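You operate a simulated robot arm through the tools that you are given. There is no shell and no other tool. Be economical: measure what you need, move in short steps, check, and stop when the job is done.

The job below is to be done with a simulated two-armed robot. You get a single attempt, and the scene is never put back.

JOB
Pick up the coil stand with one hand, pass it to the other hand and put it on the middle shelf of the stock rack. Set down upright: coil stand.

It is judged by the outcome, as a careful person would: the job done as asked, and still so three seconds after it is handed in. It fails if anything else is knocked over, pushed out of place, dropped, spilled or broken.

ROBOT AND FRAMES
Two 7-joint arms with two-finger parallel grippers on one trunk, on a base that drives. Base frame: it is fixed to the floor where the robot stands at the start and does not move with it; the origin is under the middle of the robot, x ahead of it, y to its left, z up; the surface under the hand at the start is at about z = 800. Units: mm, degrees, N and s.
The left shoulder is at the start at [20, 170, 1153], the right one opposite. With the tool pointing down near the work surface each hand reaches from about 160 to 660 mm from the robot's upright axis, wherever it stands, measured 20 degrees to its own side. Places, roughly: middle shelf of the stock rack [1000, -900, 600]. Payload 3.8 kg a hand.
The TCP of each hand is the grasp point between the finger pads, 30 mm short of the fingertips. In the tool frame z runs along the fingers and y along their closing line. Largest opening 110 mm; finger width 20, thickness 10; the body of the gripper, 48 by 112 mm, starts 55 mm behind the TCP.
Orientation is that of the tool frame in the base frame, as a unit quaternion [x, y, z, w]. With the fingers straight down and closing along the base's y, the tool's x points along the base's -x, its y along +y and its z along -z.

CONTROLS
- The arms move only by the tool play_rows. It takes "left_steps", "right_steps" or both (then of equal length, played together; a hand with none holds still); each is a list of rows, each a list of 7 numbers: the shift along the base's x, y, z in units of 30 mm (1.0 is 30 mm), then the turn, a rotation vector about the base's x, y, z in units of 8 degrees (1.0 is 8 degrees), then the gripper command, from -1 (shut) to 1 (fully open), values between in proportion. In form: [[x, y, z, rx, ry, rz, grip], ...]. A call has 1 to 8 rows; each row shifts and turns the commanded pose from where the row before left it. A call with a number of a shift or a turn outside -1 to 1 is refused whole. Each row takes 0.2 s and may step no farther than 50 mm and 8.6 degrees from the row before; otherwise, or with a gripper value out of range, the whole call is refused. Where a pose cannot be reached the arm comes as near as it can. A force on the tool above 40 N (or 10 N above the force at the start of the call, whichever is more), or a blocked arm, ends the call early, and 0.2 s more pass. The fingers move at their own pace (about 72 mm/s each) and stop on an object; they squeeze with about 22 N. The grip force told is the motor's: it shows also when the fingers shut on nothing. Time passes only in rows, and 0.2 s behind the last, so rows that do not move let the fingers close. It gives the time, the measured TCP pose, the force on the tool (base axes), the opening and the grip force at its end, in the units of the frame above (readings bear some noise), with the torque about the TCP (base axes, N m) and any sound that the robot's microphone picked up.
- Cameras (640 x 400 px; columns grow to the right, rows downward): "scene" is now at [111, -11.9, 1308.2]; the picture's right is [-0.15, -0.99, 0.00], its down [-0.52, 0.08, -0.85] and it looks along [0.84, -0.13, -0.53] (base axes); focal length 292 px, centre (320, 200). "left" rides on the left gripper at [72, -17, -103] in its tool frame; the picture's right is [0.23, 0.97, 0.00], its down [-0.76, 0.18, -0.62] and it looks along [-0.61, 0.14, 0.78] (tool axes); focal length 222 px, centre (320, 200). "right" rides on the right gripper at [72, 17, -103] in its tool frame; the picture's right is [-0.23, 0.97, 0.00], its down [-0.76, -0.18, -0.62] and it looks along [-0.61, -0.14, 0.78] (tool axes); focal length 222 px, centre (320, 200).
- camera(camera): a new picture of that camera. It takes no simulated time.
- slide_trunk(by): slides the trunk up (or, below 0, down) by that many mm; the arms and the scene camera ride with it, the base frame stays. It gives what a move gives, with no picture.
- steer(legs): drives the robot by 1 to 6 legs, each [ahead, turn to the left] in mm and degrees, along the robot's own axes; the way and the turn of a leg run together, so that a leg with both is an arc; at most 1500 mm and 180 degrees a leg. The arms and the cameras ride along, it lands a little off, and it stops where it bumps. It gives what a move gives.
- head_to(pan, tilt): turns the head with the scene camera to pan (to the left, within 80 degrees either way) and tilt (down, from -29 to 69), counted from straight ahead of the robot. It gives what a move gives.
- measure_at(camera, pixels): for up to 12 pixels [column, row] of the newest picture of that camera ("zoom" is the newest enlarged one), the place [x, y, z] in the base frame of the surface seen there, good to about 2 mm. It takes no simulated time.
- zoom(camera, box): a new picture of the part [left, top, right, bottom] of that camera's present view, enlarged. It takes no simulated time.
- close_job(): hands the job in; it is judged then, once.

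Work in short steps. Measure before you move; look again where a grasp or a placing could have gone wrong, and mend it. You have 80 turns and 78 pictures in all, those below and enlarged ones among them. Open the grippers and draw the arms clear of the work before you hand the job in, unless the task says otherwise; then end with one line.

The tools are called after "Call:" by a JSON object that holds its "op" and its "data". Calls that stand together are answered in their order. play_rows: Moves the arms, as the interface text tells. Its arguments: {"type":"object","properties":{"left_steps":{"type":"array"},"right_steps":{"type":"array"}},"required":[]} The other tools are called the same way: slide_trunk (by) slides the trunk up or down; steer (legs) drives the base; head_to (pan, tilt) turns the head that bears the scene camera; camera (camera) takes a picture; measure_at (camera, pixels) gives the place of the surface under pixels of a picture; zoom (camera, box) takes an enlarged picture of a part of a camera's view; close_job () hands the job in.

At the start:

```text
t: 0.0
left_ee_pos: [533.1, 208.6, 1077.1]
left_tcp_rot: [0.0, 1.0, 0.0, 0.0]
left_ft_force: [-0.2, -1.2, -0.6]
left_torque: [0.0, 0.0, -0.02]
left_opening: 110.1
left_grasp_force: 0.1
right_ee_pos: [427.0, -207.5, 1062.3]
right_tcp_rot: [0.0, 1.0, -0.001, 0.0]
right_ft_force: [-0.2, -0.7, 0.3]
right_torque: [-0.03, -0.01, 0.0]
right_opening: 109.7
right_grasp_force: 0.1
trunk travel left (down, up): [-250.0, 320.0]
robot x, y, heading: [1.0, -0.3, -0.1]
head pan, tilt: [-8.8, 31.7]
```

scene: 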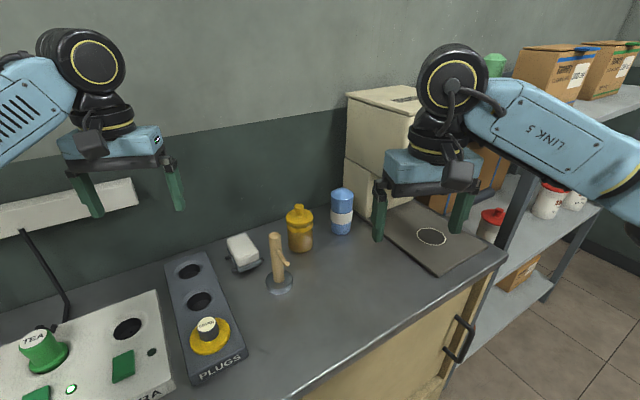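
right: 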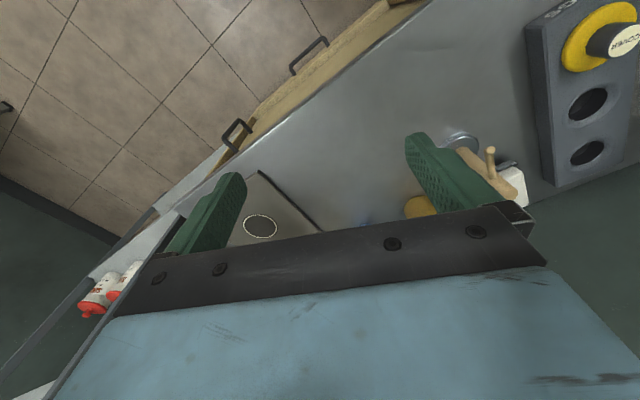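
left: 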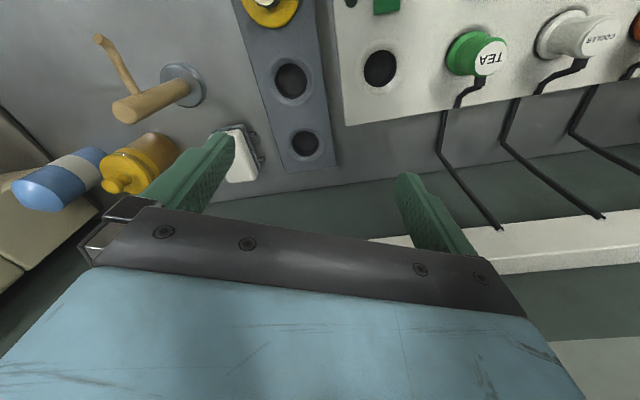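

The coil stand looks like the wooden post with a peg on a round metal foot near scene (280,265). I zoom in on it.

Call:
{"op": "zoom", "data": {"camera": "scene", "box": [210, 170, 370, 310]}}

Call:
{"op": "measure_at", "data": {"camera": "scene", "pixels": [[276, 236], [278, 250], [279, 268], [288, 262], [280, 285], [280, 291], [268, 284], [293, 285], [300, 215], [240, 250]]}}

Call:
{"op": "head_to", "data": {"pan": -45, "tilt": 35}}

Call:
{"op": "camera", "data": {"camera": "scene"}}

```text
2.86 times, centred on (290, 240) of scene
```

zoom: 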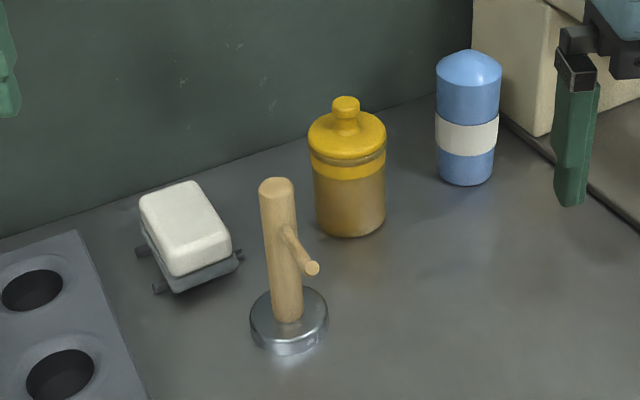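

```text
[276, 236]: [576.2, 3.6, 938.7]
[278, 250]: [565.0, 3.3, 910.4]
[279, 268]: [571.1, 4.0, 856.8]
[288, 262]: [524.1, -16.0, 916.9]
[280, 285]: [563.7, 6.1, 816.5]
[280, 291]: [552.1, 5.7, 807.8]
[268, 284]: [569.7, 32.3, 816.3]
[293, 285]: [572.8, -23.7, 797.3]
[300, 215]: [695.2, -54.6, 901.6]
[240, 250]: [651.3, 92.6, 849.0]
```

```text
t: 1.0
left_ee_pos: [533.0, 208.9, 1076.7]
left_tcp_rot: [-0.001, 1.0, 0.0, 0.0]
left_ft_force: [-0.1, 0.7, -0.2]
left_torque: [-0.01, 0.0, 0.0]
left_opening: 109.8
left_grasp_force: 0.0
right_ee_pos: [427.8, -208.1, 1062.3]
right_tcp_rot: [0.0, 1.0, 0.0, 0.0]
right_ft_force: [1.1, 0.0, -0.5]
right_torque: [0.0, -0.01, 0.0]
right_opening: 110.0
right_grasp_force: 0.0
trunk travel left (down, up): [-250.0, 320.0]
robot x, y, heading: [-4.8, 0.9, -0.1]
head pan, tilt: [-45.0, 35.0]
```

```text
73 pictures are left
```

scene: 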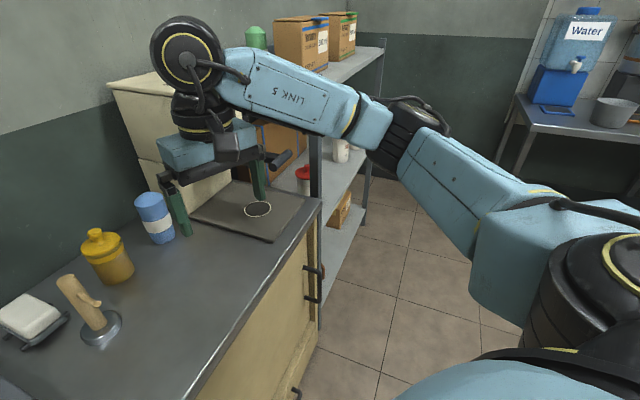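

The rack is visible to the right of the counter, with boxes on top, cans on the middle shelf and a box at the bottom. I measure its shelf edges, posts and the objects.

Call:
{"op": "zoom", "data": {"camera": "scene", "box": [230, 0, 410, 280]}}

Call:
{"op": "measure_at", "data": {"camera": "scene", "pixels": [[316, 170], [384, 60], [340, 75], [365, 165], [330, 190], [343, 150], [305, 172], [318, 260], [350, 230], [312, 212], [355, 160], [342, 210]]}}

```text
1.43 times, centred on (320, 140) of scene
```

zoom: 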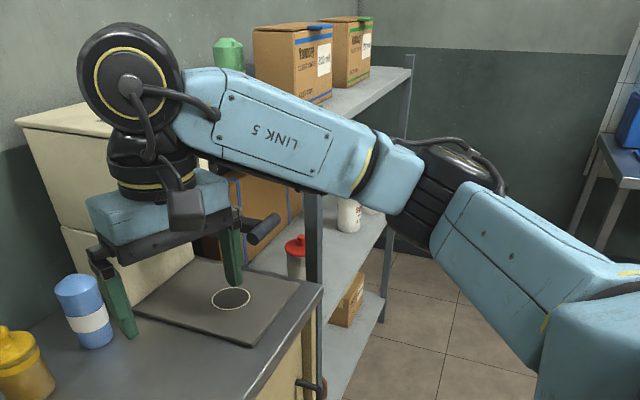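

```text
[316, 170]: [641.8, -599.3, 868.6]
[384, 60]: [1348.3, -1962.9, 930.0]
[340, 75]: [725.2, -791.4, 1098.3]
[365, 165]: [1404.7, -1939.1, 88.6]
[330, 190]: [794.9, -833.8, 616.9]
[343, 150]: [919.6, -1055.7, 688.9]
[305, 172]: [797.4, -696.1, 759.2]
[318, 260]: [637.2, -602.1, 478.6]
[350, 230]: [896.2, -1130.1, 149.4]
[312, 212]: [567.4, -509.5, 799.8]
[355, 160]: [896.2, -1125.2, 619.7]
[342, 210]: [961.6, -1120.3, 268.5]
```

The stand's post axis is at about (579, 4), with its top at z≈945, the base top at z≈816, and the peg pointing toward the robot. I plan a top-down left grasp on the upper post, then a right-hand grasp low on the post; first I move the left hand above it.

Call:
{"op": "play_rows", "data": {"left_steps": [[0.219, -0.974, 0, 0, 0, 0, 1], [0.219, -0.974, 0, 0, 0, 0, 1], [0.219, -0.974, 0, 0, 0, 0, 1], [0.219, -0.974, 0, 0, 0, 0, 1], [0.219, -0.974, 0, 0, 0, 0, 1], [0.219, -0.974, 0, 0, 0, 0, 1], [0.219, -0.974, 0, 0, 0, 0, 1], [0, 0, 0, 0, 0, 0, 0.2]]}}

Call:
{"op": "head_to", "data": {"pan": 0, "tilt": 35}}

Call:
{"op": "camera", "data": {"camera": "scene"}}

Call:
{"op": "camera", "data": {"camera": "left"}}

```text
t: 2.8
left_ee_pos: [580.3, 4.9, 1075.6]
left_tcp_rot: [-0.001, 1.0, 0.0, 0.001]
left_ft_force: [0.9, 0.3, -0.1]
left_torque: [0.0, 0.0, -0.01]
left_opening: 66.1
left_grasp_force: 0.0
right_ee_pos: [427.0, -206.9, 1062.9]
right_tcp_rot: [0.001, 1.0, 0.0, 0.0]
right_ft_force: [0.6, 0.1, 0.1]
right_torque: [0.01, 0.01, 0.06]
right_opening: 110.2
right_grasp_force: 0.1
trunk travel left (down, up): [-250.0, 320.0]
robot x, y, heading: [0.6, 2.3, -0.1]
head pan, tilt: [-45.0, 35.0]
```

```text
t: 3.9
left_ee_pos: [579.5, 3.7, 1075.6]
left_tcp_rot: [0.0, 1.0, 0.001, 0.0]
left_ft_force: [0.1, -0.3, 0.1]
left_torque: [-0.02, 0.04, 0.01]
left_opening: 65.9
left_grasp_force: 0.0
right_ee_pos: [425.8, -208.0, 1063.0]
right_tcp_rot: [-0.001, 1.0, -0.001, 0.001]
right_ft_force: [0.7, 0.4, -0.2]
right_torque: [-0.01, 0.0, -0.01]
right_opening: 110.0
right_grasp_force: 0.1
trunk travel left (down, up): [-250.0, 320.0]
robot x, y, heading: [1.5, 3.9, -0.0]
head pan, tilt: [0.0, 35.0]
```

```text
71 pictures are left
```

scene: 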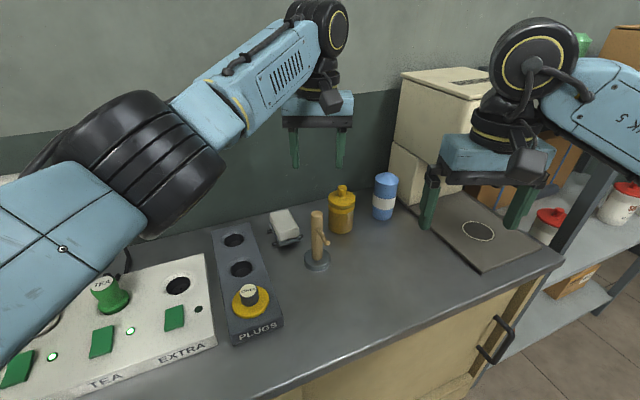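

```text
70 pictures are left
```

left: 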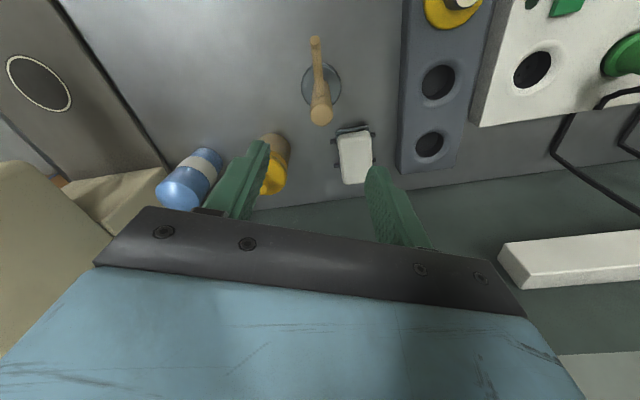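

I check the post position again in both pictures: left camera top at (320,118), base at (322,85), peg tip (315,40).

Call:
{"op": "measure_at", "data": {"camera": "left", "pixels": [[320, 118], [312, 115], [329, 116], [320, 122], [315, 42], [319, 80], [340, 88], [304, 90]]}}

Call:
{"op": "zoom", "data": {"camera": "scene", "box": [290, 195, 350, 280]}}

Call:
{"op": "measure_at", "data": {"camera": "scene", "pixels": [[317, 213], [317, 222], [317, 232], [322, 238], [328, 243], [317, 250], [317, 265], [306, 262], [329, 262]]}}

```text
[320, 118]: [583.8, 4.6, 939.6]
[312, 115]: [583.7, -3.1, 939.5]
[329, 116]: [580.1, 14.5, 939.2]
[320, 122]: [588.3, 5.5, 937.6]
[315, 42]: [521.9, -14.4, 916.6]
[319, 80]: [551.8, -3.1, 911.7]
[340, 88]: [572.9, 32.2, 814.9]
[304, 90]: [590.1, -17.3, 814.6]
```

```text
4.71 times, centred on (320, 238) of scene
```

zoom: 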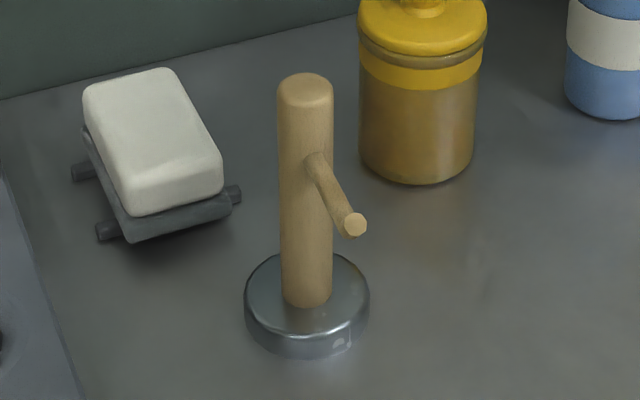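

```text
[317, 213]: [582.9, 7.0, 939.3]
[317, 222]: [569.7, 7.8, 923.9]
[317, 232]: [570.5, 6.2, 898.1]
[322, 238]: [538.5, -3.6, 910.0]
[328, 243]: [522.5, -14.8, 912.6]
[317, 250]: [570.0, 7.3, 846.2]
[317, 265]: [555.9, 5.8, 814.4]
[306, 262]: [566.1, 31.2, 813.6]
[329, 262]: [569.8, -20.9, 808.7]
```

The post axis is near (581, 6) with its top at z=940. I lower the left hand to z≈927, straddling the peg plane, and then close.

Call:
{"op": "play_rows", "data": {"left_steps": [[0.05, 0.07, -0.99, 0, 0, 0, 0.2], [0, 0, -0.99, 0, 0, 0, 0.2], [0, 0, -0.99, 0, 0, 0, 0.2], [0, 0, -0.99, 0, 0, 0, 0.2], [0, 0, -0.99, 0, 0, 0, 0.2], [0, 0, 0, 0, 0, 0, 0.2]]}}

Call:
{"op": "zoom", "data": {"camera": "scene", "box": [250, 130, 410, 280]}}

```text
t: 5.3
left_ee_pos: [580.0, 6.1, 928.2]
left_tcp_rot: [-0.001, 1.0, 0.0, 0.0]
left_ft_force: [0.5, 0.6, 0.1]
left_torque: [-0.02, 0.0, 0.01]
left_opening: 66.0
left_grasp_force: 0.0
right_ee_pos: [426.7, -208.4, 1063.3]
right_tcp_rot: [0.0, 1.0, 0.0, 0.0]
right_ft_force: [0.0, -0.3, 0.2]
right_torque: [-0.02, -0.02, 0.01]
right_opening: 109.8
right_grasp_force: 0.0
trunk travel left (down, up): [-250.0, 320.0]
robot x, y, heading: [-2.1, -1.0, -0.4]
head pan, tilt: [0.0, 35.0]
```

```text
2.67 times, centred on (330, 205) of scene
```

zoom: 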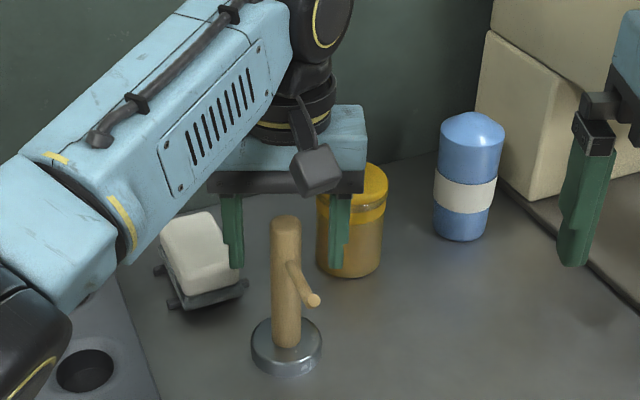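

The fingers straddle the post evenly (zoom tips at 235 and 338, post at 286). Close the left gripper and hold.

Call:
{"op": "play_rows", "data": {"left_steps": [[0, 0, 0, 0, 0, 0, -1], [0, 0, 0, 0, 0, 0, -1], [0, 0, 0, 0, 0, 0, -1], [0, 0, 0.2, 0, 0, 0, -1], [0, 0, 0.5, 0, 0, 0, -1]]}}

Call:
{"op": "zoom", "data": {"camera": "scene", "box": [250, 130, 410, 280]}}

```text
t: 6.5
left_ee_pos: [580.5, 5.2, 950.0]
left_tcp_rot: [-0.002, 1.0, 0.0, 0.0]
left_ft_force: [-0.2, -0.9, -6.8]
left_torque: [-0.12, -0.01, -0.03]
left_opening: 24.5
left_grasp_force: 22.0
right_ee_pos: [427.1, -208.0, 1062.4]
right_tcp_rot: [0.001, 1.0, 0.001, 0.0]
right_ft_force: [-0.6, 0.7, 0.2]
right_torque: [0.03, 0.03, 0.01]
right_opening: 110.0
right_grasp_force: 0.0
trunk travel left (down, up): [-250.0, 320.0]
robot x, y, heading: [2.3, -1.7, 0.1]
head pan, tilt: [0.0, 35.0]
```

```text
2.67 times, centred on (330, 205) of scene
```

zoom: 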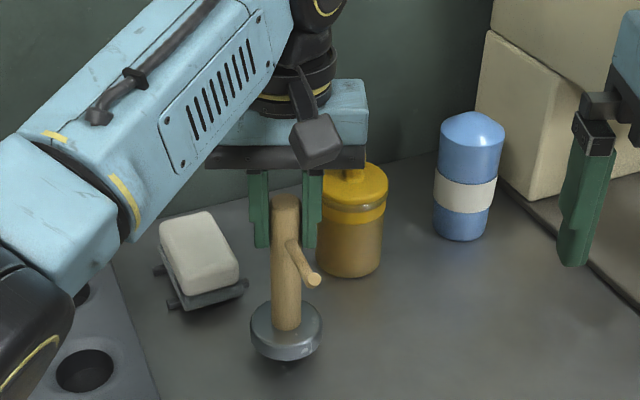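

The stand is lifted cleanly (about 0.65 kg). I raise it to z≈1090, bring it in to x≈490 and turn it -40° so the peg will stay out of the right hand's way.

Call:
{"op": "play_rows", "data": {"left_steps": [[0, 0, 0.9, 0, 0, 0, -1], [0, 0, 0.95, 0, 0, 0, -1], [-0.6, 0, 0.95, 0, 0, -0.8, -1], [-0.6, 0, 0.95, 0, 0, -0.9, -1], [-0.6, 0, 0.9, 0, 0, -0.9, -1], [-0.6, 0, 0, 0, 0, -0.9, -1], [-0.6, 0, 0, 0, 0, -0.9, -1], [0, 0, 0, 0, 0, -0.6, -1]]}}

Call:
{"op": "camera", "data": {"camera": "scene"}}

```text
t: 8.3
left_ee_pos: [490.4, 6.4, 1087.6]
left_tcp_rot: [0.342, 0.94, 0.0, -0.001]
left_ft_force: [-1.2, -0.5, -6.8]
left_torque: [-0.09, 0.05, -0.01]
left_opening: 24.6
left_grasp_force: 22.4
right_ee_pos: [426.8, -207.0, 1063.2]
right_tcp_rot: [0.001, 1.0, 0.0, 0.0]
right_ft_force: [0.2, -0.3, 0.8]
right_torque: [0.0, 0.0, -0.02]
right_opening: 110.0
right_grasp_force: 0.0
trunk travel left (down, up): [-250.0, 320.0]
robot x, y, heading: [-1.6, -5.2, 0.3]
head pan, tilt: [0.0, 35.0]
```

```text
66 pictures are left
```

scene: 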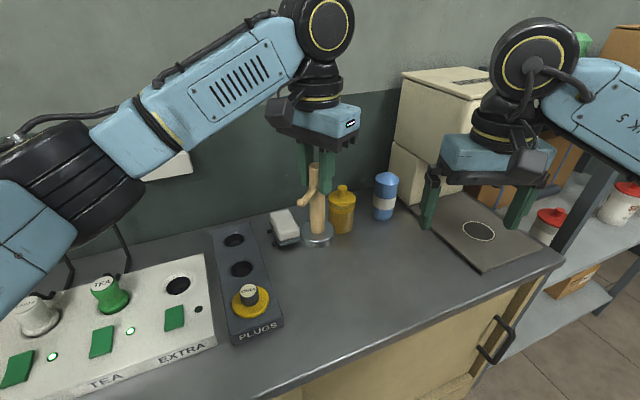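

The peg now points left, at (303,200) in the scene. I turn the right hand in place to a 30°-down, forward-left pointing attitude for a low grasp of the post.

Call:
{"op": "play_rows", "data": {"right_steps": [[0, 0, -0.142, 0.385, -0.605, 0.667, 0.3], [0, 0, -0.142, 0.385, -0.605, 0.667, 0.3], [0, 0, -0.142, 0.385, -0.605, 0.667, 0.3], [0, 0, -0.142, 0.385, -0.605, 0.667, 0.3], [0, 0, -0.142, 0.385, -0.605, 0.667, 0.3], [0, 0, -0.142, 0.385, -0.605, 0.667, 0.3], [0, 0, -0.142, 0.385, -0.605, 0.667, 0.3], [0, 0, -0.142, 0.385, -0.605, 0.667, 0.3]]}}

Call:
{"op": "play_rows", "data": {"right_steps": [[0, 0, -0.142, 0.385, -0.605, 0.667, 0.3], [0, 0, -0.142, 0.385, -0.605, 0.667, 0.3], [0, 0, -0.142, 0.385, -0.605, 0.667, 0.3], [0, 0, 0, 0, 0, 0, 0.3]]}}

Call:
{"op": "camera", "data": {"camera": "scene"}}

Call:
{"op": "camera", "data": {"camera": "right"}}

```text
t: 10.1
left_ee_pos: [490.3, 5.0, 1089.5]
left_tcp_rot: [0.341, 0.94, 0.001, 0.0]
left_ft_force: [0.1, 1.2, -6.3]
left_torque: [0.05, -0.05, 0.0]
left_opening: 24.6
left_grasp_force: 22.1
right_ee_pos: [427.6, -205.0, 1029.9]
right_tcp_rot: [-0.353, 0.859, 0.198, 0.314]
right_ft_force: [-0.3, 0.1, 0.8]
right_torque: [-0.02, 0.0, 0.02]
right_opening: 71.6
right_grasp_force: 0.1
right hand out of reach, approached as far as the arm can: row 8
trunk travel left (down, up): [-250.0, 320.0]
robot x, y, heading: [-0.0, 2.1, 0.1]
head pan, tilt: [0.0, 35.0]
```

```text
t: 11.1
left_ee_pos: [490.6, 5.3, 1088.1]
left_tcp_rot: [0.341, 0.94, 0.0, -0.001]
left_ft_force: [-0.2, -0.5, -7.1]
left_torque: [-0.03, 0.05, 0.0]
left_opening: 24.4
left_grasp_force: 22.1
right_ee_pos: [398.0, -170.9, 1001.6]
right_tcp_rot: [-0.42, 0.784, 0.23, 0.395]
right_ft_force: [1.3, 0.1, -0.5]
right_torque: [-0.01, 0.04, 0.02]
right_opening: 71.5
right_grasp_force: 0.0
right hand out of reach, approached as far as the arm can: row 1, 2, 3
trunk travel left (down, up): [-250.0, 320.0]
robot x, y, heading: [-0.2, 2.2, 0.2]
head pan, tilt: [0.0, 35.0]
```

```text
65 pictures are left
```

scene: 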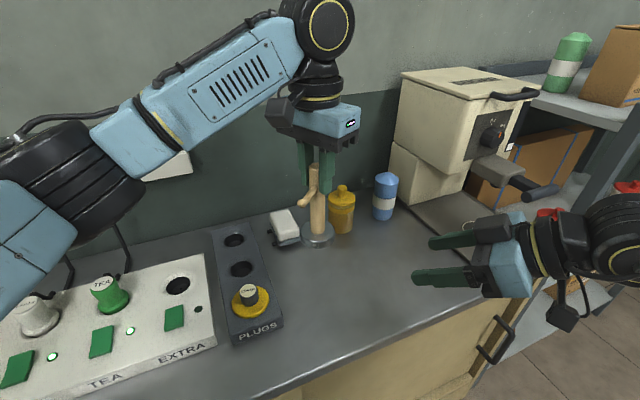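

```text
64 pictures are left
```

right: 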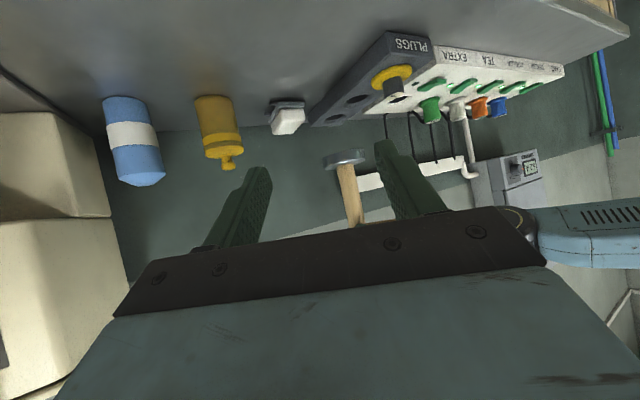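

The right hand stopped at about 36° down, heading 58°, with its closing line level, which is good enough. I move it to a pre-grasp about 90 mm short of the post and check.

Call:
{"op": "play_rows", "data": {"right_steps": [[0.375, 0.833, 0.1, 0, 0, 0, 0.3], [0.375, 0.833, 0.1, 0, 0, 0, 0.3], [0.375, 0.833, 0.1, 0, 0, 0, 0.3], [0, 0, 0, 0, 0, 0, 0.3]]}}

Call:
{"op": "camera", "data": {"camera": "right"}}

```text
t: 12.1
left_ee_pos: [490.3, 5.2, 1086.9]
left_tcp_rot: [0.341, 0.94, 0.001, -0.001]
left_ft_force: [-0.5, -1.1, -7.7]
left_torque: [-0.05, 0.08, 0.0]
left_opening: 24.6
left_grasp_force: 22.0
right_ee_pos: [432.6, -96.8, 1010.4]
right_tcp_rot: [-0.424, 0.779, 0.233, 0.399]
right_ft_force: [-0.1, -0.2, -0.2]
right_torque: [0.04, 0.01, 0.03]
right_opening: 71.5
right_grasp_force: 0.1
trunk travel left (down, up): [-250.0, 320.0]
robot x, y, heading: [0.3, 3.0, 0.1]
head pan, tilt: [0.0, 35.0]
```

```text
63 pictures are left
```

right: 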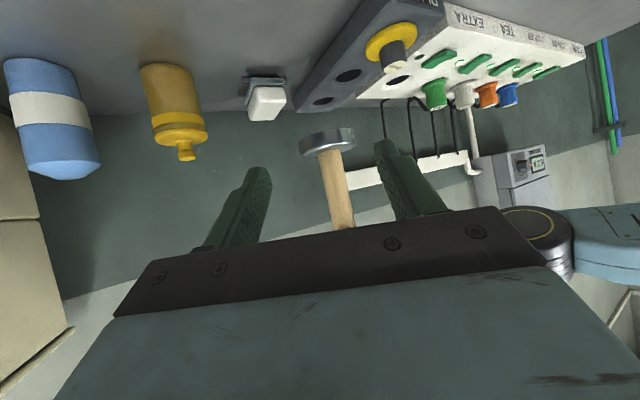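

The post is nearly centred between the open right fingers, so I advance to it: shift (57,102,+4) in four rows.

Call:
{"op": "play_rows", "data": {"right_steps": [[0.478, 0.85, 0.03, 0, 0, 0, 0.3], [0.478, 0.85, 0.03, 0, 0, 0, 0.3], [0.478, 0.85, 0.03, 0, 0, 0, 0.3], [0.478, 0.85, 0.03, 0, 0, 0, 0.3], [0, 0, 0, 0, 0, 0, 0.3]]}}

Call:
{"op": "camera", "data": {"camera": "right"}}

Call:
{"op": "zoom", "data": {"camera": "scene", "box": [220, 80, 420, 280]}}

```text
t: 13.3
left_ee_pos: [490.6, 6.6, 1087.9]
left_tcp_rot: [0.34, 0.94, 0.001, 0.0]
left_ft_force: [5.8, 3.4, -7.5]
left_torque: [-0.11, 0.05, 0.1]
left_opening: 24.5
left_grasp_force: 22.2
right_ee_pos: [489.2, 6.1, 1013.6]
right_tcp_rot: [-0.425, 0.778, 0.234, 0.399]
right_ft_force: [-6.3, -4.2, -0.2]
right_torque: [0.29, -0.42, -0.13]
right_opening: 71.4
right_grasp_force: 0.1
trunk travel left (down, up): [-250.0, 320.0]
robot x, y, heading: [0.9, -2.6, 0.1]
head pan, tilt: [0.0, 35.0]
```

```text
62 pictures are left
```

right: 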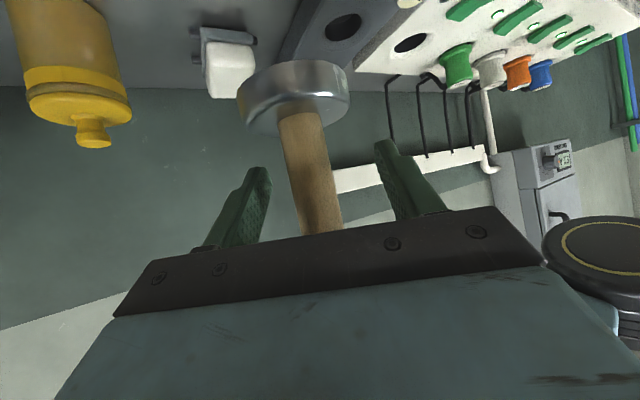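

```text
2.00 times, centred on (320, 180) of scene
```

zoom: 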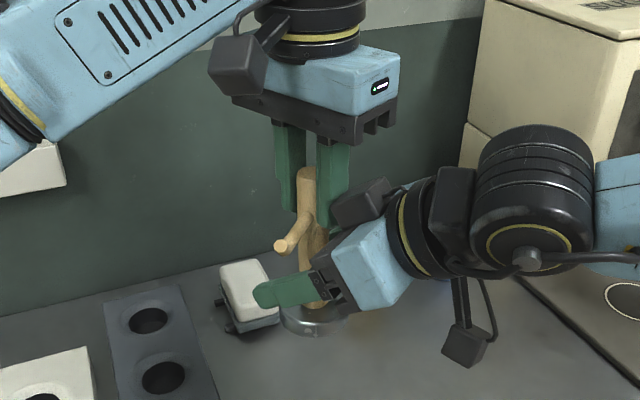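

Both hands read about 6–7 N, so the right rail's top edge is just touching the left finger. I back the right hand off 14 mm along its heading, lower it 3 mm, and recheck the force before closing.

Call:
{"op": "play_rows", "data": {"right_steps": [[-0.24, -0.4, -0.1, 0, 0, 0, 0.3], [0, 0, 0, 0, 0, 0, 0.3]]}}

Call:
{"op": "zoom", "data": {"camera": "scene", "box": [220, 80, 420, 280]}}

```text
t: 13.9
left_ee_pos: [491.8, 6.1, 1087.7]
left_tcp_rot: [0.341, 0.94, 0.0, -0.001]
left_ft_force: [0.0, 0.9, -6.5]
left_torque: [0.11, -0.03, -0.01]
left_opening: 24.6
left_grasp_force: 22.2
right_ee_pos: [482.6, -5.9, 1010.6]
right_tcp_rot: [-0.424, 0.778, 0.233, 0.4]
right_ft_force: [-0.2, 0.6, 0.1]
right_torque: [-0.01, -0.01, 0.03]
right_opening: 71.5
right_grasp_force: 0.1
trunk travel left (down, up): [-250.0, 320.0]
robot x, y, heading: [-1.3, 2.7, 0.1]
head pan, tilt: [0.0, 35.0]
```

```text
2.00 times, centred on (320, 180) of scene
```

zoom: 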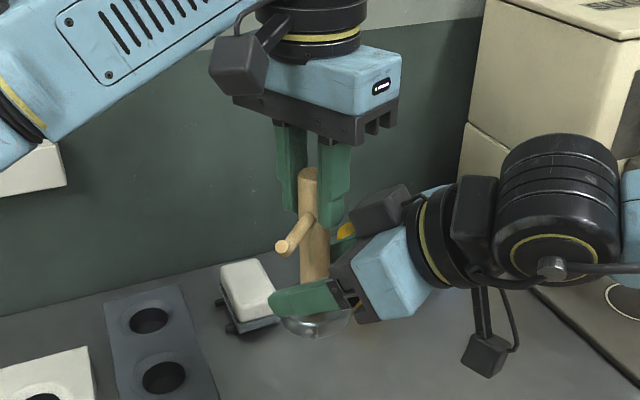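

Forces are back to zero and the post is centred to within about 1 mm. I close the right gripper.

Call:
{"op": "play_rows", "data": {"right_steps": [[0, 0, 0, 0, 0, 0, -1], [0, 0, 0, 0, 0, 0, -1], [0, 0, 0, 0, 0, 0, -1], [0, 0, 0, 0, 0, 0, -1]]}}

Call:
{"op": "camera", "data": {"camera": "right"}}

```text
t: 14.9
left_ee_pos: [491.7, 6.4, 1088.1]
left_tcp_rot: [0.342, 0.94, 0.0, -0.001]
left_ft_force: [-9.6, 3.6, -3.3]
left_torque: [0.06, 0.88, -0.09]
left_opening: 24.9
left_grasp_force: 21.7
right_ee_pos: [483.5, -6.7, 1010.1]
right_tcp_rot: [-0.425, 0.779, 0.233, 0.399]
right_ft_force: [9.6, -3.3, 0.2]
right_torque: [0.06, -0.14, -0.03]
right_opening: 24.5
right_grasp_force: 21.6
trunk travel left (down, up): [-250.0, 320.0]
robot x, y, heading: [2.5, 2.4, -0.1]
head pan, tilt: [0.0, 35.0]
```

```text
59 pictures are left
```

right: 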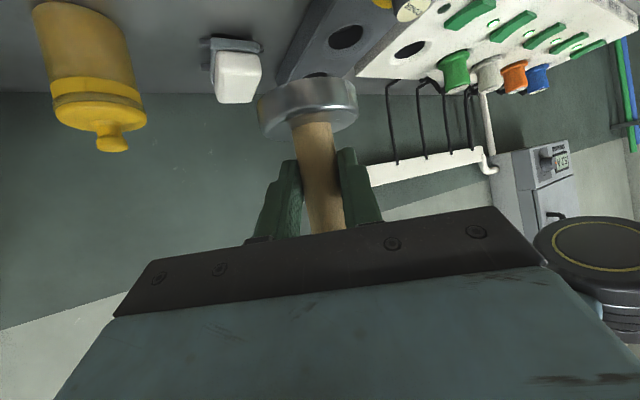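

The right hand holds the post (24.5 mm, 21.6 N) with about 10 N of side load. I ease the right hand 1.3 mm to relieve it, then open the left only to about 38 mm and raise it straight up.

Call:
{"op": "play_rows", "data": {"right_steps": [[0.045, -0.02, 0, 0, 0, 0, -1], [0, 0, 0, 0, 0, 0, -1]]}}

Call:
{"op": "play_rows", "data": {"left_steps": [[0, 0, 0, 0, 0, 0, -0.31], [0, 0, 0, 0, 0, 0, -0.31], [0, 0, 0, 0, 0, 0, -0.31]]}}

Call:
{"op": "zoom", "data": {"camera": "scene", "box": [220, 80, 420, 280]}}

```text
t: 15.5
left_ee_pos: [491.1, 5.4, 1088.4]
left_tcp_rot: [0.341, 0.94, 0.0, 0.0]
left_ft_force: [-7.8, 0.6, -1.3]
left_torque: [0.07, 0.8, -0.09]
left_opening: 24.7
left_grasp_force: 22.1
right_ee_pos: [483.0, -5.2, 1011.8]
right_tcp_rot: [-0.425, 0.779, 0.233, 0.399]
right_ft_force: [8.4, -0.6, 0.0]
right_torque: [-0.07, -0.17, 0.01]
right_opening: 24.4
right_grasp_force: 22.1
trunk travel left (down, up): [-250.0, 320.0]
robot x, y, heading: [1.4, -4.4, -0.1]
head pan, tilt: [0.0, 35.0]
```

```text
t: 16.3
left_ee_pos: [490.2, 6.2, 1086.6]
left_tcp_rot: [0.341, 0.94, 0.0, 0.0]
left_ft_force: [0.5, 0.3, -0.8]
left_torque: [0.03, 0.02, 0.0]
left_opening: 37.9
left_grasp_force: 0.0
right_ee_pos: [484.7, -7.7, 1010.8]
right_tcp_rot: [-0.424, 0.779, 0.232, 0.399]
right_ft_force: [-0.2, -0.1, -0.2]
right_torque: [-0.11, 0.06, 0.0]
right_opening: 24.2
right_grasp_force: 22.1
trunk travel left (down, up): [-250.0, 320.0]
robot x, y, heading: [0.2, -1.9, -0.0]
head pan, tilt: [0.0, 35.0]
```

```text
2.00 times, centred on (320, 180) of scene
```

zoom: 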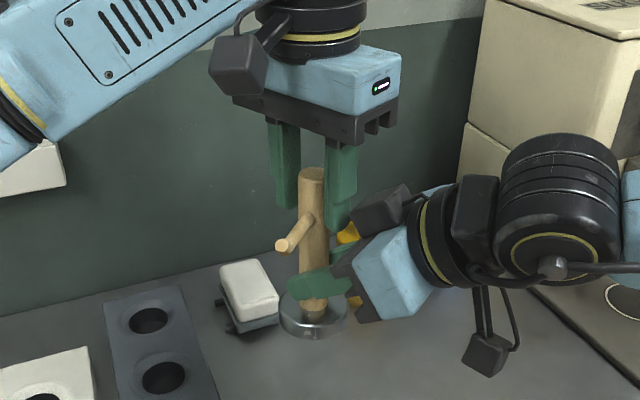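

The left fingers are open and clear of the post. I raise the left hand straight up and look again.

Call:
{"op": "play_rows", "data": {"left_steps": [[0, 0, 0.7, 0, 0, 0, -0.31], [0, 0, 1, 0, 0, 0, -0.31], [0, 0, 1, 0, 0, 0, -0.31], [0, 0.5, 0.5, 0, 0, 0, -0.31]]}}

Call:
{"op": "camera", "data": {"camera": "scene"}}

Call:
{"op": "measure_at", "data": {"camera": "scene", "pixels": [[318, 168], [316, 180], [302, 203], [314, 239], [316, 246]]}}

```text
t: 17.3
left_ee_pos: [493.1, 20.9, 1184.2]
left_tcp_rot: [0.341, 0.94, 0.0, -0.001]
left_ft_force: [-0.4, 0.7, 0.1]
left_torque: [0.02, 0.02, -0.01]
left_opening: 37.9
left_grasp_force: 0.0
right_ee_pos: [483.8, -5.9, 1010.9]
right_tcp_rot: [-0.425, 0.778, 0.233, 0.399]
right_ft_force: [-0.1, 0.0, -0.5]
right_torque: [-0.07, 0.07, 0.01]
right_opening: 24.6
right_grasp_force: 22.1
trunk travel left (down, up): [-250.0, 320.0]
robot x, y, heading: [1.4, 2.7, -0.0]
head pan, tilt: [0.0, 35.0]
```

```text
57 pictures are left
```

scene: 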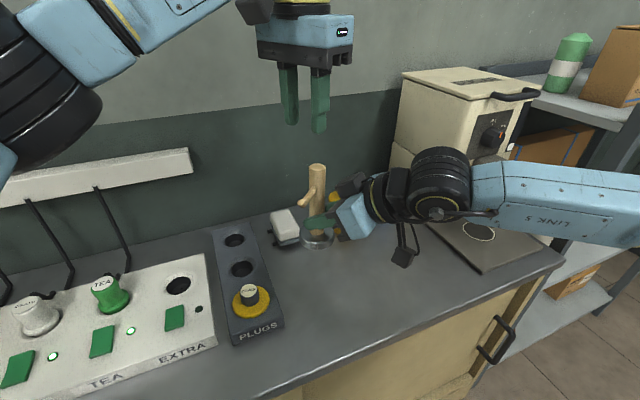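

```text
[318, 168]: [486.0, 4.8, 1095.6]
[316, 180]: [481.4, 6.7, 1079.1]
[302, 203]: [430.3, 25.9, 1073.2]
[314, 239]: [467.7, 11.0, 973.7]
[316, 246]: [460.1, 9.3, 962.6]
```

The stand now hangs in the right hand alone, upright. I draw the left arm off to the left and raise the right a little before backing away.

Call:
{"op": "play_rows", "data": {"left_steps": [[-0.4, 0.9, 0, 0, 0, 0.8, -0.31], [-0.4, 0.9, 0, 0, 0, 0.8, -0.31], [-0.4, 0.9, 0, 0, 0, 0.8, -0.31], [-0.4, 0.9, -0.3, 0, 0, 0.8, -0.31], [-0.4, 0.9, -0.3, 0, 0, 0.8, -0.31], [-0.4, 0.9, -0.3, 0, 0, 0.8, -0.31], [-0.4, 0.8, -0.3, 0, 0, 0, -0.31], [-0.4, 0.5, -0.3, 0, 0, 0, -0.31]], "right_steps": [[0, 0, 0, 0, 0, 0, -1], [-0.4, -0.1, 0.3, 0, 0, 0, -1], [-0.4, -0.2, 0.3, 0, 0, 0, -1], [-0.4, -0.2, 0.3, 0, 0, 0, -1], [-0.4, -0.2, 0.3, 0, 0, 0, -1], [-0.4, -0.2, 0.2, 0, 0, 0, -1], [-0.4, -0.2, 0.2, 0, 0, 0, -1], [0, 0, 0, 0, 0, 0, -1]]}}

Call:
{"op": "steer", "data": {"legs": [[-350, 0]]}}

Call:
{"op": "head_to", "data": {"pan": -50, "tilt": 25}}

Call:
{"op": "camera", "data": {"camera": "scene"}}

```text
t: 19.1
left_ee_pos: [395.1, 222.6, 1140.0]
left_tcp_rot: [0.013, 1.0, -0.001, -0.001]
left_ft_force: [0.4, 0.2, 0.2]
left_torque: [-0.02, 0.0, -0.02]
left_opening: 37.8
left_grasp_force: 0.1
right_ee_pos: [408.6, -38.9, 1057.3]
right_tcp_rot: [-0.425, 0.778, 0.234, 0.399]
right_ft_force: [0.2, 0.9, -7.0]
right_torque: [-0.1, 0.05, 0.01]
right_opening: 24.4
right_grasp_force: 21.2
trunk travel left (down, up): [-250.0, 320.0]
robot x, y, heading: [1.1, 1.5, -0.3]
head pan, tilt: [0.0, 35.0]
```

```text
t: 21.4
left_ee_pos: [46.2, 221.7, 1139.6]
left_tcp_rot: [0.013, 1.0, 0.0, 0.0]
left_ft_force: [-0.7, -0.5, 0.5]
left_torque: [0.02, 0.01, 0.02]
left_opening: 37.8
left_grasp_force: 0.0
right_ee_pos: [60.0, -38.8, 1057.9]
right_tcp_rot: [-0.425, 0.778, 0.233, 0.399]
right_ft_force: [0.4, -0.4, -5.7]
right_torque: [-0.11, 0.06, -0.02]
right_opening: 24.5
right_grasp_force: 22.0
trunk travel left (down, up): [-250.0, 320.0]
robot x, y, heading: [-346.1, 0.0, -0.1]
head pan, tilt: [0.0, 35.0]
```

```text
t: 22.6
left_ee_pos: [46.2, 220.2, 1140.0]
left_tcp_rot: [0.013, 1.0, 0.001, 0.001]
left_ft_force: [0.9, 0.1, -0.5]
left_torque: [-0.01, 0.01, 0.01]
left_opening: 38.0
left_grasp_force: 0.1
right_ee_pos: [61.0, -39.3, 1058.5]
right_tcp_rot: [-0.425, 0.778, 0.234, 0.398]
right_ft_force: [0.0, 0.2, -6.4]
right_torque: [-0.08, 0.03, -0.04]
right_opening: 24.5
right_grasp_force: 21.8
trunk travel left (down, up): [-250.0, 320.0]
robot x, y, heading: [-347.9, 3.9, -0.2]
head pan, tilt: [-50.0, 25.0]
```

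```text
56 pictures are left
```

scene: 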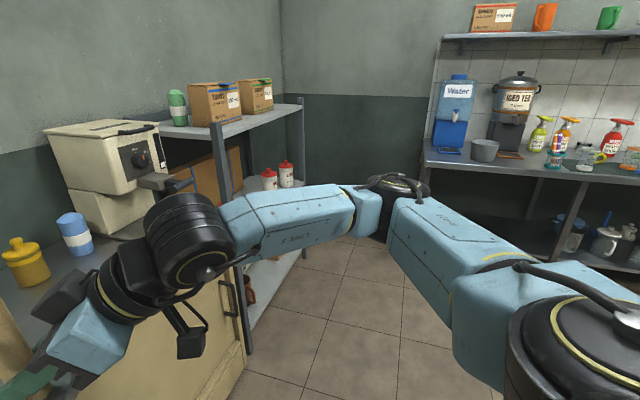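

Now the rack is seen from the side: front posts near (218,150) and (301,125), middle shelf with cans at (270,180). I measure it.

Call:
{"op": "measure_at", "data": {"camera": "scene", "pixels": [[218, 140], [222, 180], [301, 125], [302, 160], [270, 176], [287, 172], [245, 124], [290, 111], [280, 290], [300, 260], [320, 220], [240, 365]]}}

Call:
{"op": "zoom", "data": {"camera": "scene", "box": [150, 60, 330, 320]}}

```text
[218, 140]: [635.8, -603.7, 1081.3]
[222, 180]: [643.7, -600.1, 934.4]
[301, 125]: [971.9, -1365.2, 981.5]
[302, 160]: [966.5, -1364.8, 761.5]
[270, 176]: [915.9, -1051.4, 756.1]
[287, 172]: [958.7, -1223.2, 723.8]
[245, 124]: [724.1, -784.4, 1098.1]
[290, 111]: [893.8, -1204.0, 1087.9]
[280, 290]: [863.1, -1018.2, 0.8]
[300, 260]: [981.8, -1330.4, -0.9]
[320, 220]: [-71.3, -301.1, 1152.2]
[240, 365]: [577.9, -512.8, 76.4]
```

```text
1.54 times, centred on (240, 190) of scene
```

zoom: 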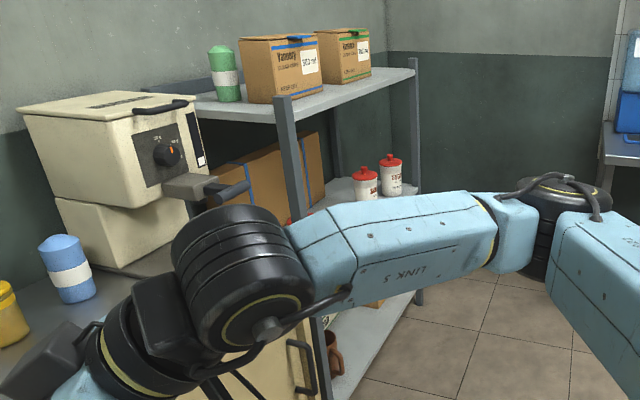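

The rack front runs from (640,-602) to (970,-1365), so it faces heading ≈23°. I turn the robot to -68° and check the way along the rack front.

Call:
{"op": "steer", "data": {"legs": [[0, -68]]}}

Call:
{"op": "head_to", "data": {"pan": 0, "tilt": 25}}

Call:
{"op": "camera", "data": {"camera": "scene"}}

Call:
{"op": "measure_at", "data": {"camera": "scene", "pixels": [[320, 150], [320, 250], [320, 330], [450, 150], [500, 250], [560, 330], [200, 250]]}}

```text
t: 25.2
left_ee_pos: [70.7, -175.1, 1140.1]
left_tcp_rot: [0.453, 0.891, -0.001, -0.001]
left_ft_force: [-0.6, -0.2, -0.1]
left_torque: [-0.02, -0.03, 0.03]
left_opening: 38.1
left_grasp_force: 0.0
right_ee_pos: [-123.2, -334.9, 1054.4]
right_tcp_rot: [-0.049, 0.887, 0.043, 0.456]
right_ft_force: [0.7, -0.1, -6.2]
right_torque: [0.0, 0.09, 0.03]
right_opening: 24.4
right_grasp_force: 22.4
trunk travel left (down, up): [-250.0, 320.0]
robot x, y, heading: [-345.8, -1.5, -51.7]
head pan, tilt: [-50.0, 25.0]
stopped in leg 1: the robot was blocked; the commanded pose is now the measured one
```

```text
t: 26.4
left_ee_pos: [71.0, -176.0, 1139.2]
left_tcp_rot: [0.453, 0.892, -0.002, -0.002]
left_ft_force: [-0.2, -0.3, 0.0]
left_torque: [0.0, -0.02, 0.02]
left_opening: 38.1
left_grasp_force: 0.0
right_ee_pos: [-122.3, -335.7, 1054.2]
right_tcp_rot: [-0.048, 0.887, 0.041, 0.457]
right_ft_force: [-0.4, 0.5, -6.5]
right_torque: [-0.01, 0.08, -0.01]
right_opening: 24.4
right_grasp_force: 22.4
trunk travel left (down, up): [-250.0, 320.0]
robot x, y, heading: [-344.5, 4.0, -52.1]
head pan, tilt: [0.0, 25.0]
```

```text
54 pictures are left
```

scene: 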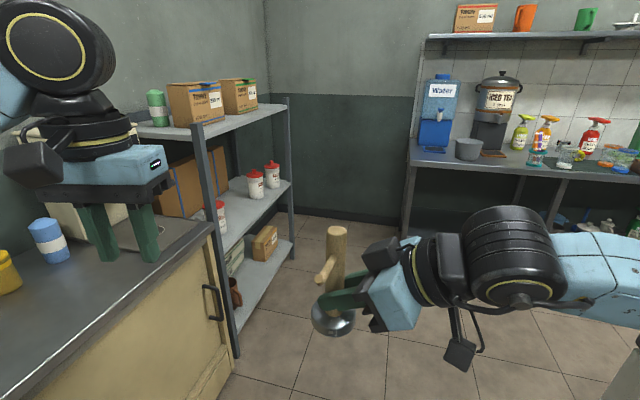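

```text
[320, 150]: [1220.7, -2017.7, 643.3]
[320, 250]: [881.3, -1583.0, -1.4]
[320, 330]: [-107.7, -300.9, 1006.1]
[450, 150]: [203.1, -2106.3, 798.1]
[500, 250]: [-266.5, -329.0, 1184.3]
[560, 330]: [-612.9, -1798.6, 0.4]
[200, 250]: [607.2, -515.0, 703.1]
```

The turn was blocked at -52°. I look to the right to see what is touching.

Call:
{"op": "head_to", "data": {"pan": -75, "tilt": 40}}

Call:
{"op": "camera", "data": {"camera": "scene"}}

Call:
{"op": "head_to", "data": {"pan": 75, "tilt": 40}}

Call:
{"op": "camera", "data": {"camera": "scene"}}

```text
t: 27.8
left_ee_pos: [71.8, -175.2, 1139.0]
left_tcp_rot: [0.453, 0.891, -0.001, -0.001]
left_ft_force: [0.6, -0.3, 0.5]
left_torque: [0.0, 0.01, -0.04]
left_opening: 38.0
left_grasp_force: 0.1
right_ee_pos: [-121.3, -337.6, 1056.3]
right_tcp_rot: [-0.048, 0.887, 0.042, 0.457]
right_ft_force: [0.0, 0.2, -6.9]
right_torque: [0.0, 0.13, -0.02]
right_opening: 24.4
right_grasp_force: 22.2
trunk travel left (down, up): [-250.0, 320.0]
robot x, y, heading: [-349.0, 1.7, -52.2]
head pan, tilt: [-75.0, 40.0]
```

```text
53 pictures are left
```

scene: 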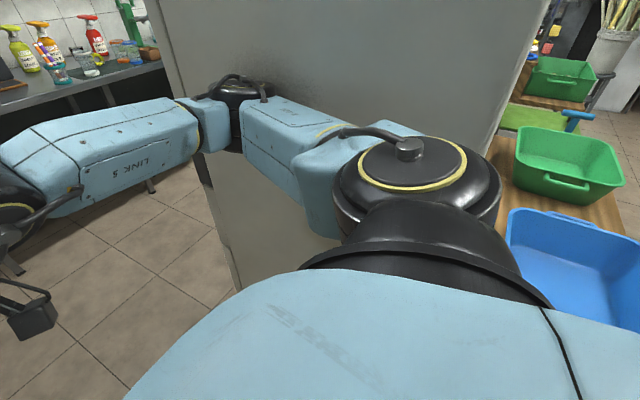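

```text
t: 30.2
left_ee_pos: [71.5, -175.8, 1138.8]
left_tcp_rot: [0.452, 0.892, -0.002, -0.001]
left_ft_force: [-0.6, -0.3, 0.5]
left_torque: [-0.02, 0.02, 0.03]
left_opening: 38.1
left_grasp_force: 0.0
right_ee_pos: [-121.8, -336.4, 1054.9]
right_tcp_rot: [-0.048, 0.887, 0.042, 0.457]
right_ft_force: [-0.2, -0.6, -6.8]
right_torque: [-0.02, 0.1, 0.01]
right_opening: 24.6
right_grasp_force: 22.2
trunk travel left (down, up): [-250.0, 320.0]
robot x, y, heading: [-348.2, 0.3, -52.1]
head pan, tilt: [75.0, 40.0]
```

```text
52 pictures are left
```

scene: 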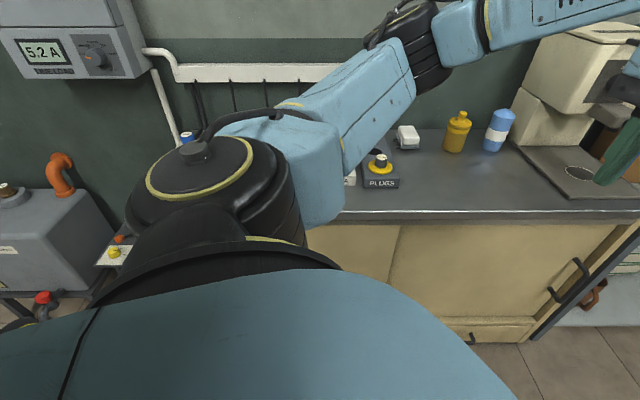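

A tall grey cabinet at the right stopped the elbow. I turn back left 10° to free it and measure the cabinet before driving on.

Call:
{"op": "steer", "data": {"legs": [[0, 10]]}}

Call:
{"op": "head_to", "data": {"pan": -72, "tilt": 30}}

Call:
{"op": "camera", "data": {"camera": "scene"}}

Call:
{"op": "measure_at", "data": {"camera": "scene", "pixels": [[300, 120], [350, 100], [400, 80], [450, 60], [250, 100], [220, 100], [200, 100], [180, 100]]}}

```text
t: 31.3
left_ee_pos: [93.3, -100.3, 1141.3]
left_tcp_rot: [0.373, 0.928, 0.0, 0.001]
left_ft_force: [0.1, 0.0, 0.2]
left_torque: [-0.02, -0.02, 0.02]
left_opening: 38.0
left_grasp_force: 0.1
right_ee_pos: [-69.6, -293.0, 1055.7]
right_tcp_rot: [-0.125, 0.878, 0.082, 0.454]
right_ft_force: [-0.6, -0.3, -6.8]
right_torque: [-0.04, 0.09, 0.01]
right_opening: 24.7
right_grasp_force: 22.1
trunk travel left (down, up): [-250.0, 320.0]
robot x, y, heading: [-349.8, -1.2, -42.0]
head pan, tilt: [75.0, 40.0]
```

```text
t: 33.6
left_ee_pos: [91.5, -101.3, 1141.1]
left_tcp_rot: [0.373, 0.928, -0.001, 0.001]
left_ft_force: [0.1, 0.6, -0.6]
left_torque: [-0.01, -0.03, 0.02]
left_opening: 37.7
left_grasp_force: 0.2
right_ee_pos: [-70.7, -292.5, 1054.9]
right_tcp_rot: [-0.125, 0.879, 0.082, 0.453]
right_ft_force: [0.1, 0.1, -7.7]
right_torque: [-0.05, 0.06, 0.01]
right_opening: 24.3
right_grasp_force: 22.1
trunk travel left (down, up): [-250.0, 320.0]
robot x, y, heading: [-345.8, -1.5, -41.7]
head pan, tilt: [-72.0, 30.0]
```

```text
51 pictures are left
```

scene: 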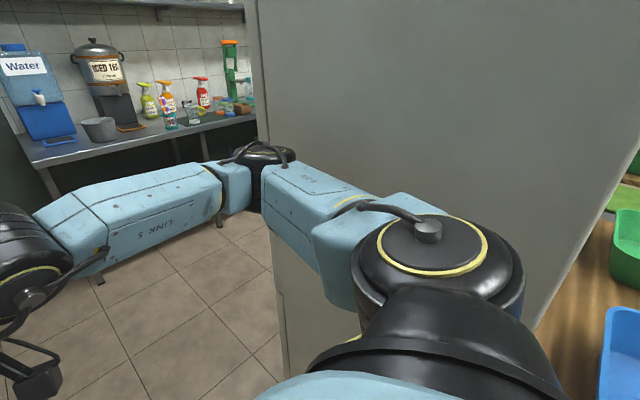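

```text
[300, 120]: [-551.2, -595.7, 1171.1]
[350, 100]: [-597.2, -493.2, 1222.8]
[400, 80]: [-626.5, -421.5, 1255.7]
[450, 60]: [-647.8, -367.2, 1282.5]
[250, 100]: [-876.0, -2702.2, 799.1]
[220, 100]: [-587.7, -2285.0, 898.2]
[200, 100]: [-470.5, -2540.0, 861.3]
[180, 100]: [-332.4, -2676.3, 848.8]
```

The cabinet face is parallel to the rack front, across a roughly 1.06 m aisle. I move 300 mm ahead to mid-aisle, turn along it, and drive to opposite the rack.

Call:
{"op": "steer", "data": {"legs": [[300, 0], [0, -29], [550, 0]]}}

Call:
{"op": "head_to", "data": {"pan": 40, "tilt": 35}}

Call:
{"op": "camera", "data": {"camera": "scene"}}

```text
t: 39.9
left_ee_pos: [380.6, -1035.1, 1140.8]
left_tcp_rot: [0.6, 0.8, -0.001, 0.001]
left_ft_force: [0.0, 0.6, 0.5]
left_torque: [0.03, -0.02, 0.0]
left_opening: 38.0
left_grasp_force: 0.0
right_ee_pos: [144.1, -1122.8, 1055.4]
right_tcp_rot: [0.106, 0.882, -0.037, 0.459]
right_ft_force: [-0.1, -0.5, -7.6]
right_torque: [0.03, 0.11, -0.02]
right_opening: 24.5
right_grasp_force: 21.9
trunk travel left (down, up): [-250.0, 320.0]
robot x, y, heading: [49.1, -729.2, -71.8]
head pan, tilt: [-72.0, 30.0]
```

```text
t: 41.8
left_ee_pos: [379.8, -1035.5, 1140.2]
left_tcp_rot: [0.6, 0.8, -0.001, 0.001]
left_ft_force: [0.4, 0.4, 0.0]
left_torque: [0.0, 0.03, 0.0]
left_opening: 38.0
left_grasp_force: 0.0
right_ee_pos: [144.0, -1121.9, 1055.5]
right_tcp_rot: [0.104, 0.882, -0.036, 0.459]
right_ft_force: [-0.1, 0.7, -6.9]
right_torque: [0.07, 0.14, -0.01]
right_opening: 24.4
right_grasp_force: 22.3
trunk travel left (down, up): [-250.0, 320.0]
robot x, y, heading: [49.2, -730.1, -71.8]
head pan, tilt: [40.0, 35.0]
```

```text
50 pictures are left
```

scene: 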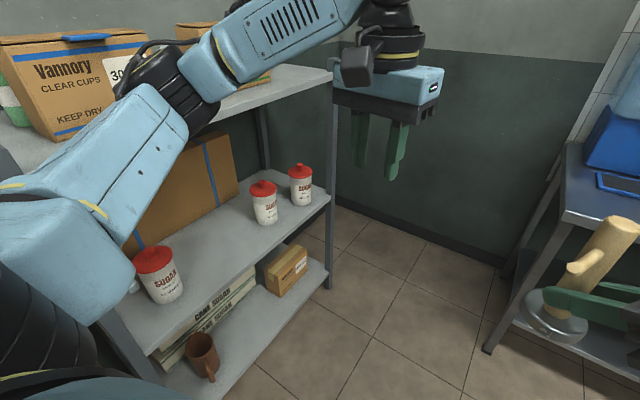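

The middle shelf shows sugar cans at (160,275), (264,202), (301,185) and a box at the back. There is free space around (215,245), so I measure it.

Call:
{"op": "measure_at", "data": {"camera": "scene", "pixels": [[215, 240], [200, 290], [260, 245], [320, 205], [175, 298], [265, 222], [302, 203], [195, 225], [225, 205], [330, 80], [160, 275], [235, 255]]}}

Call:
{"op": "zoom", "data": {"camera": "scene", "box": [90, 130, 350, 340]}}

```text
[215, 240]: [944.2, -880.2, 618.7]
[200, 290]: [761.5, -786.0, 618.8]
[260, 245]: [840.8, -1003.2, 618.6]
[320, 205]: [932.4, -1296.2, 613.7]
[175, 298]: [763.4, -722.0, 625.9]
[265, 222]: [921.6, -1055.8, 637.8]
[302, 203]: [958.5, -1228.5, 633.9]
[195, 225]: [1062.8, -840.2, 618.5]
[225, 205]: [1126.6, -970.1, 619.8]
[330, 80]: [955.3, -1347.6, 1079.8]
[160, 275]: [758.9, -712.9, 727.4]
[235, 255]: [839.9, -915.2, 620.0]
```

```text
1.90 times, centred on (220, 235) of scene
```

zoom: 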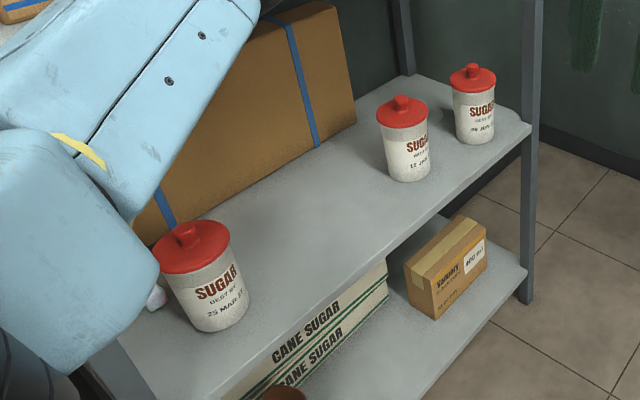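

There's a clear spot at about (858,-876) midway between the cans, with the shelf at z=619. I first fold the left arm in, and yaw the right hand -40° so it points more straight ahead.

Call:
{"op": "play_rows", "data": {"left_steps": [[0.03, 0.84, 0, 0, 0, 0, -0.31], [0.03, 0.84, 0, 0, 0, 0, -0.31], [0.03, 0.84, 0, 0, 0, 0, -0.31], [0.03, 0.84, 0, 0, 0, 0, -0.31], [0.03, 0.84, 0, 0, 0, 0, -0.31], [0.03, 0.84, 0, 0, 0, 0, -0.31], [0.03, 0.84, 0, 0, 0, 0, -0.31]], "right_steps": [[-0.32, -0.1, 0, 0, 0, -0.72, -1], [-0.32, -0.1, 0, 0, 0, -0.72, -1], [-0.32, -0.1, 0, 0, 0, -0.72, -1], [-0.32, -0.1, 0, 0, 0, -0.72, -1], [-0.32, -0.1, 0, 0, 0, -0.72, -1], [-0.32, -0.1, 0, 0, 0, -0.72, -1], [-0.32, -0.1, 0, 0, 0, -0.72, -1]]}}

Call:
{"op": "camera", "data": {"camera": "scene"}}

```text
t: 43.4
left_ee_pos: [384.6, -857.4, 1142.0]
left_tcp_rot: [0.599, 0.801, 0.0, 0.001]
left_ft_force: [-0.4, 0.4, -0.8]
left_torque: [-0.04, -0.02, 0.03]
left_opening: 38.0
left_grasp_force: 0.0
right_ee_pos: [75.3, -1142.6, 1055.9]
right_tcp_rot: [0.403, 0.791, -0.194, 0.419]
right_ft_force: [-0.1, 1.4, -7.0]
right_torque: [0.1, 0.09, 0.01]
right_opening: 24.4
right_grasp_force: 22.2
trunk travel left (down, up): [-250.0, 320.0]
robot x, y, heading: [48.8, -723.5, -72.1]
head pan, tilt: [40.0, 35.0]
```

```text
48 pictures are left
```

scene: 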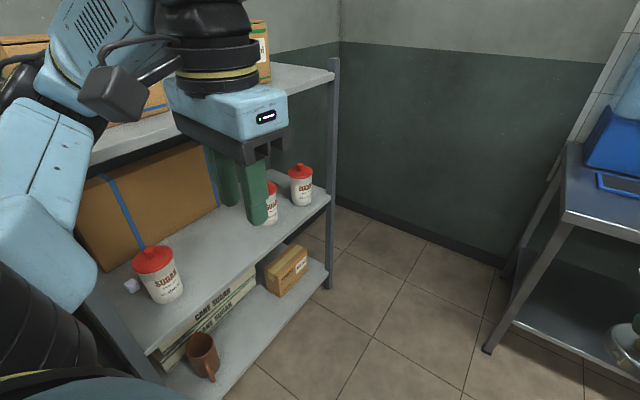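

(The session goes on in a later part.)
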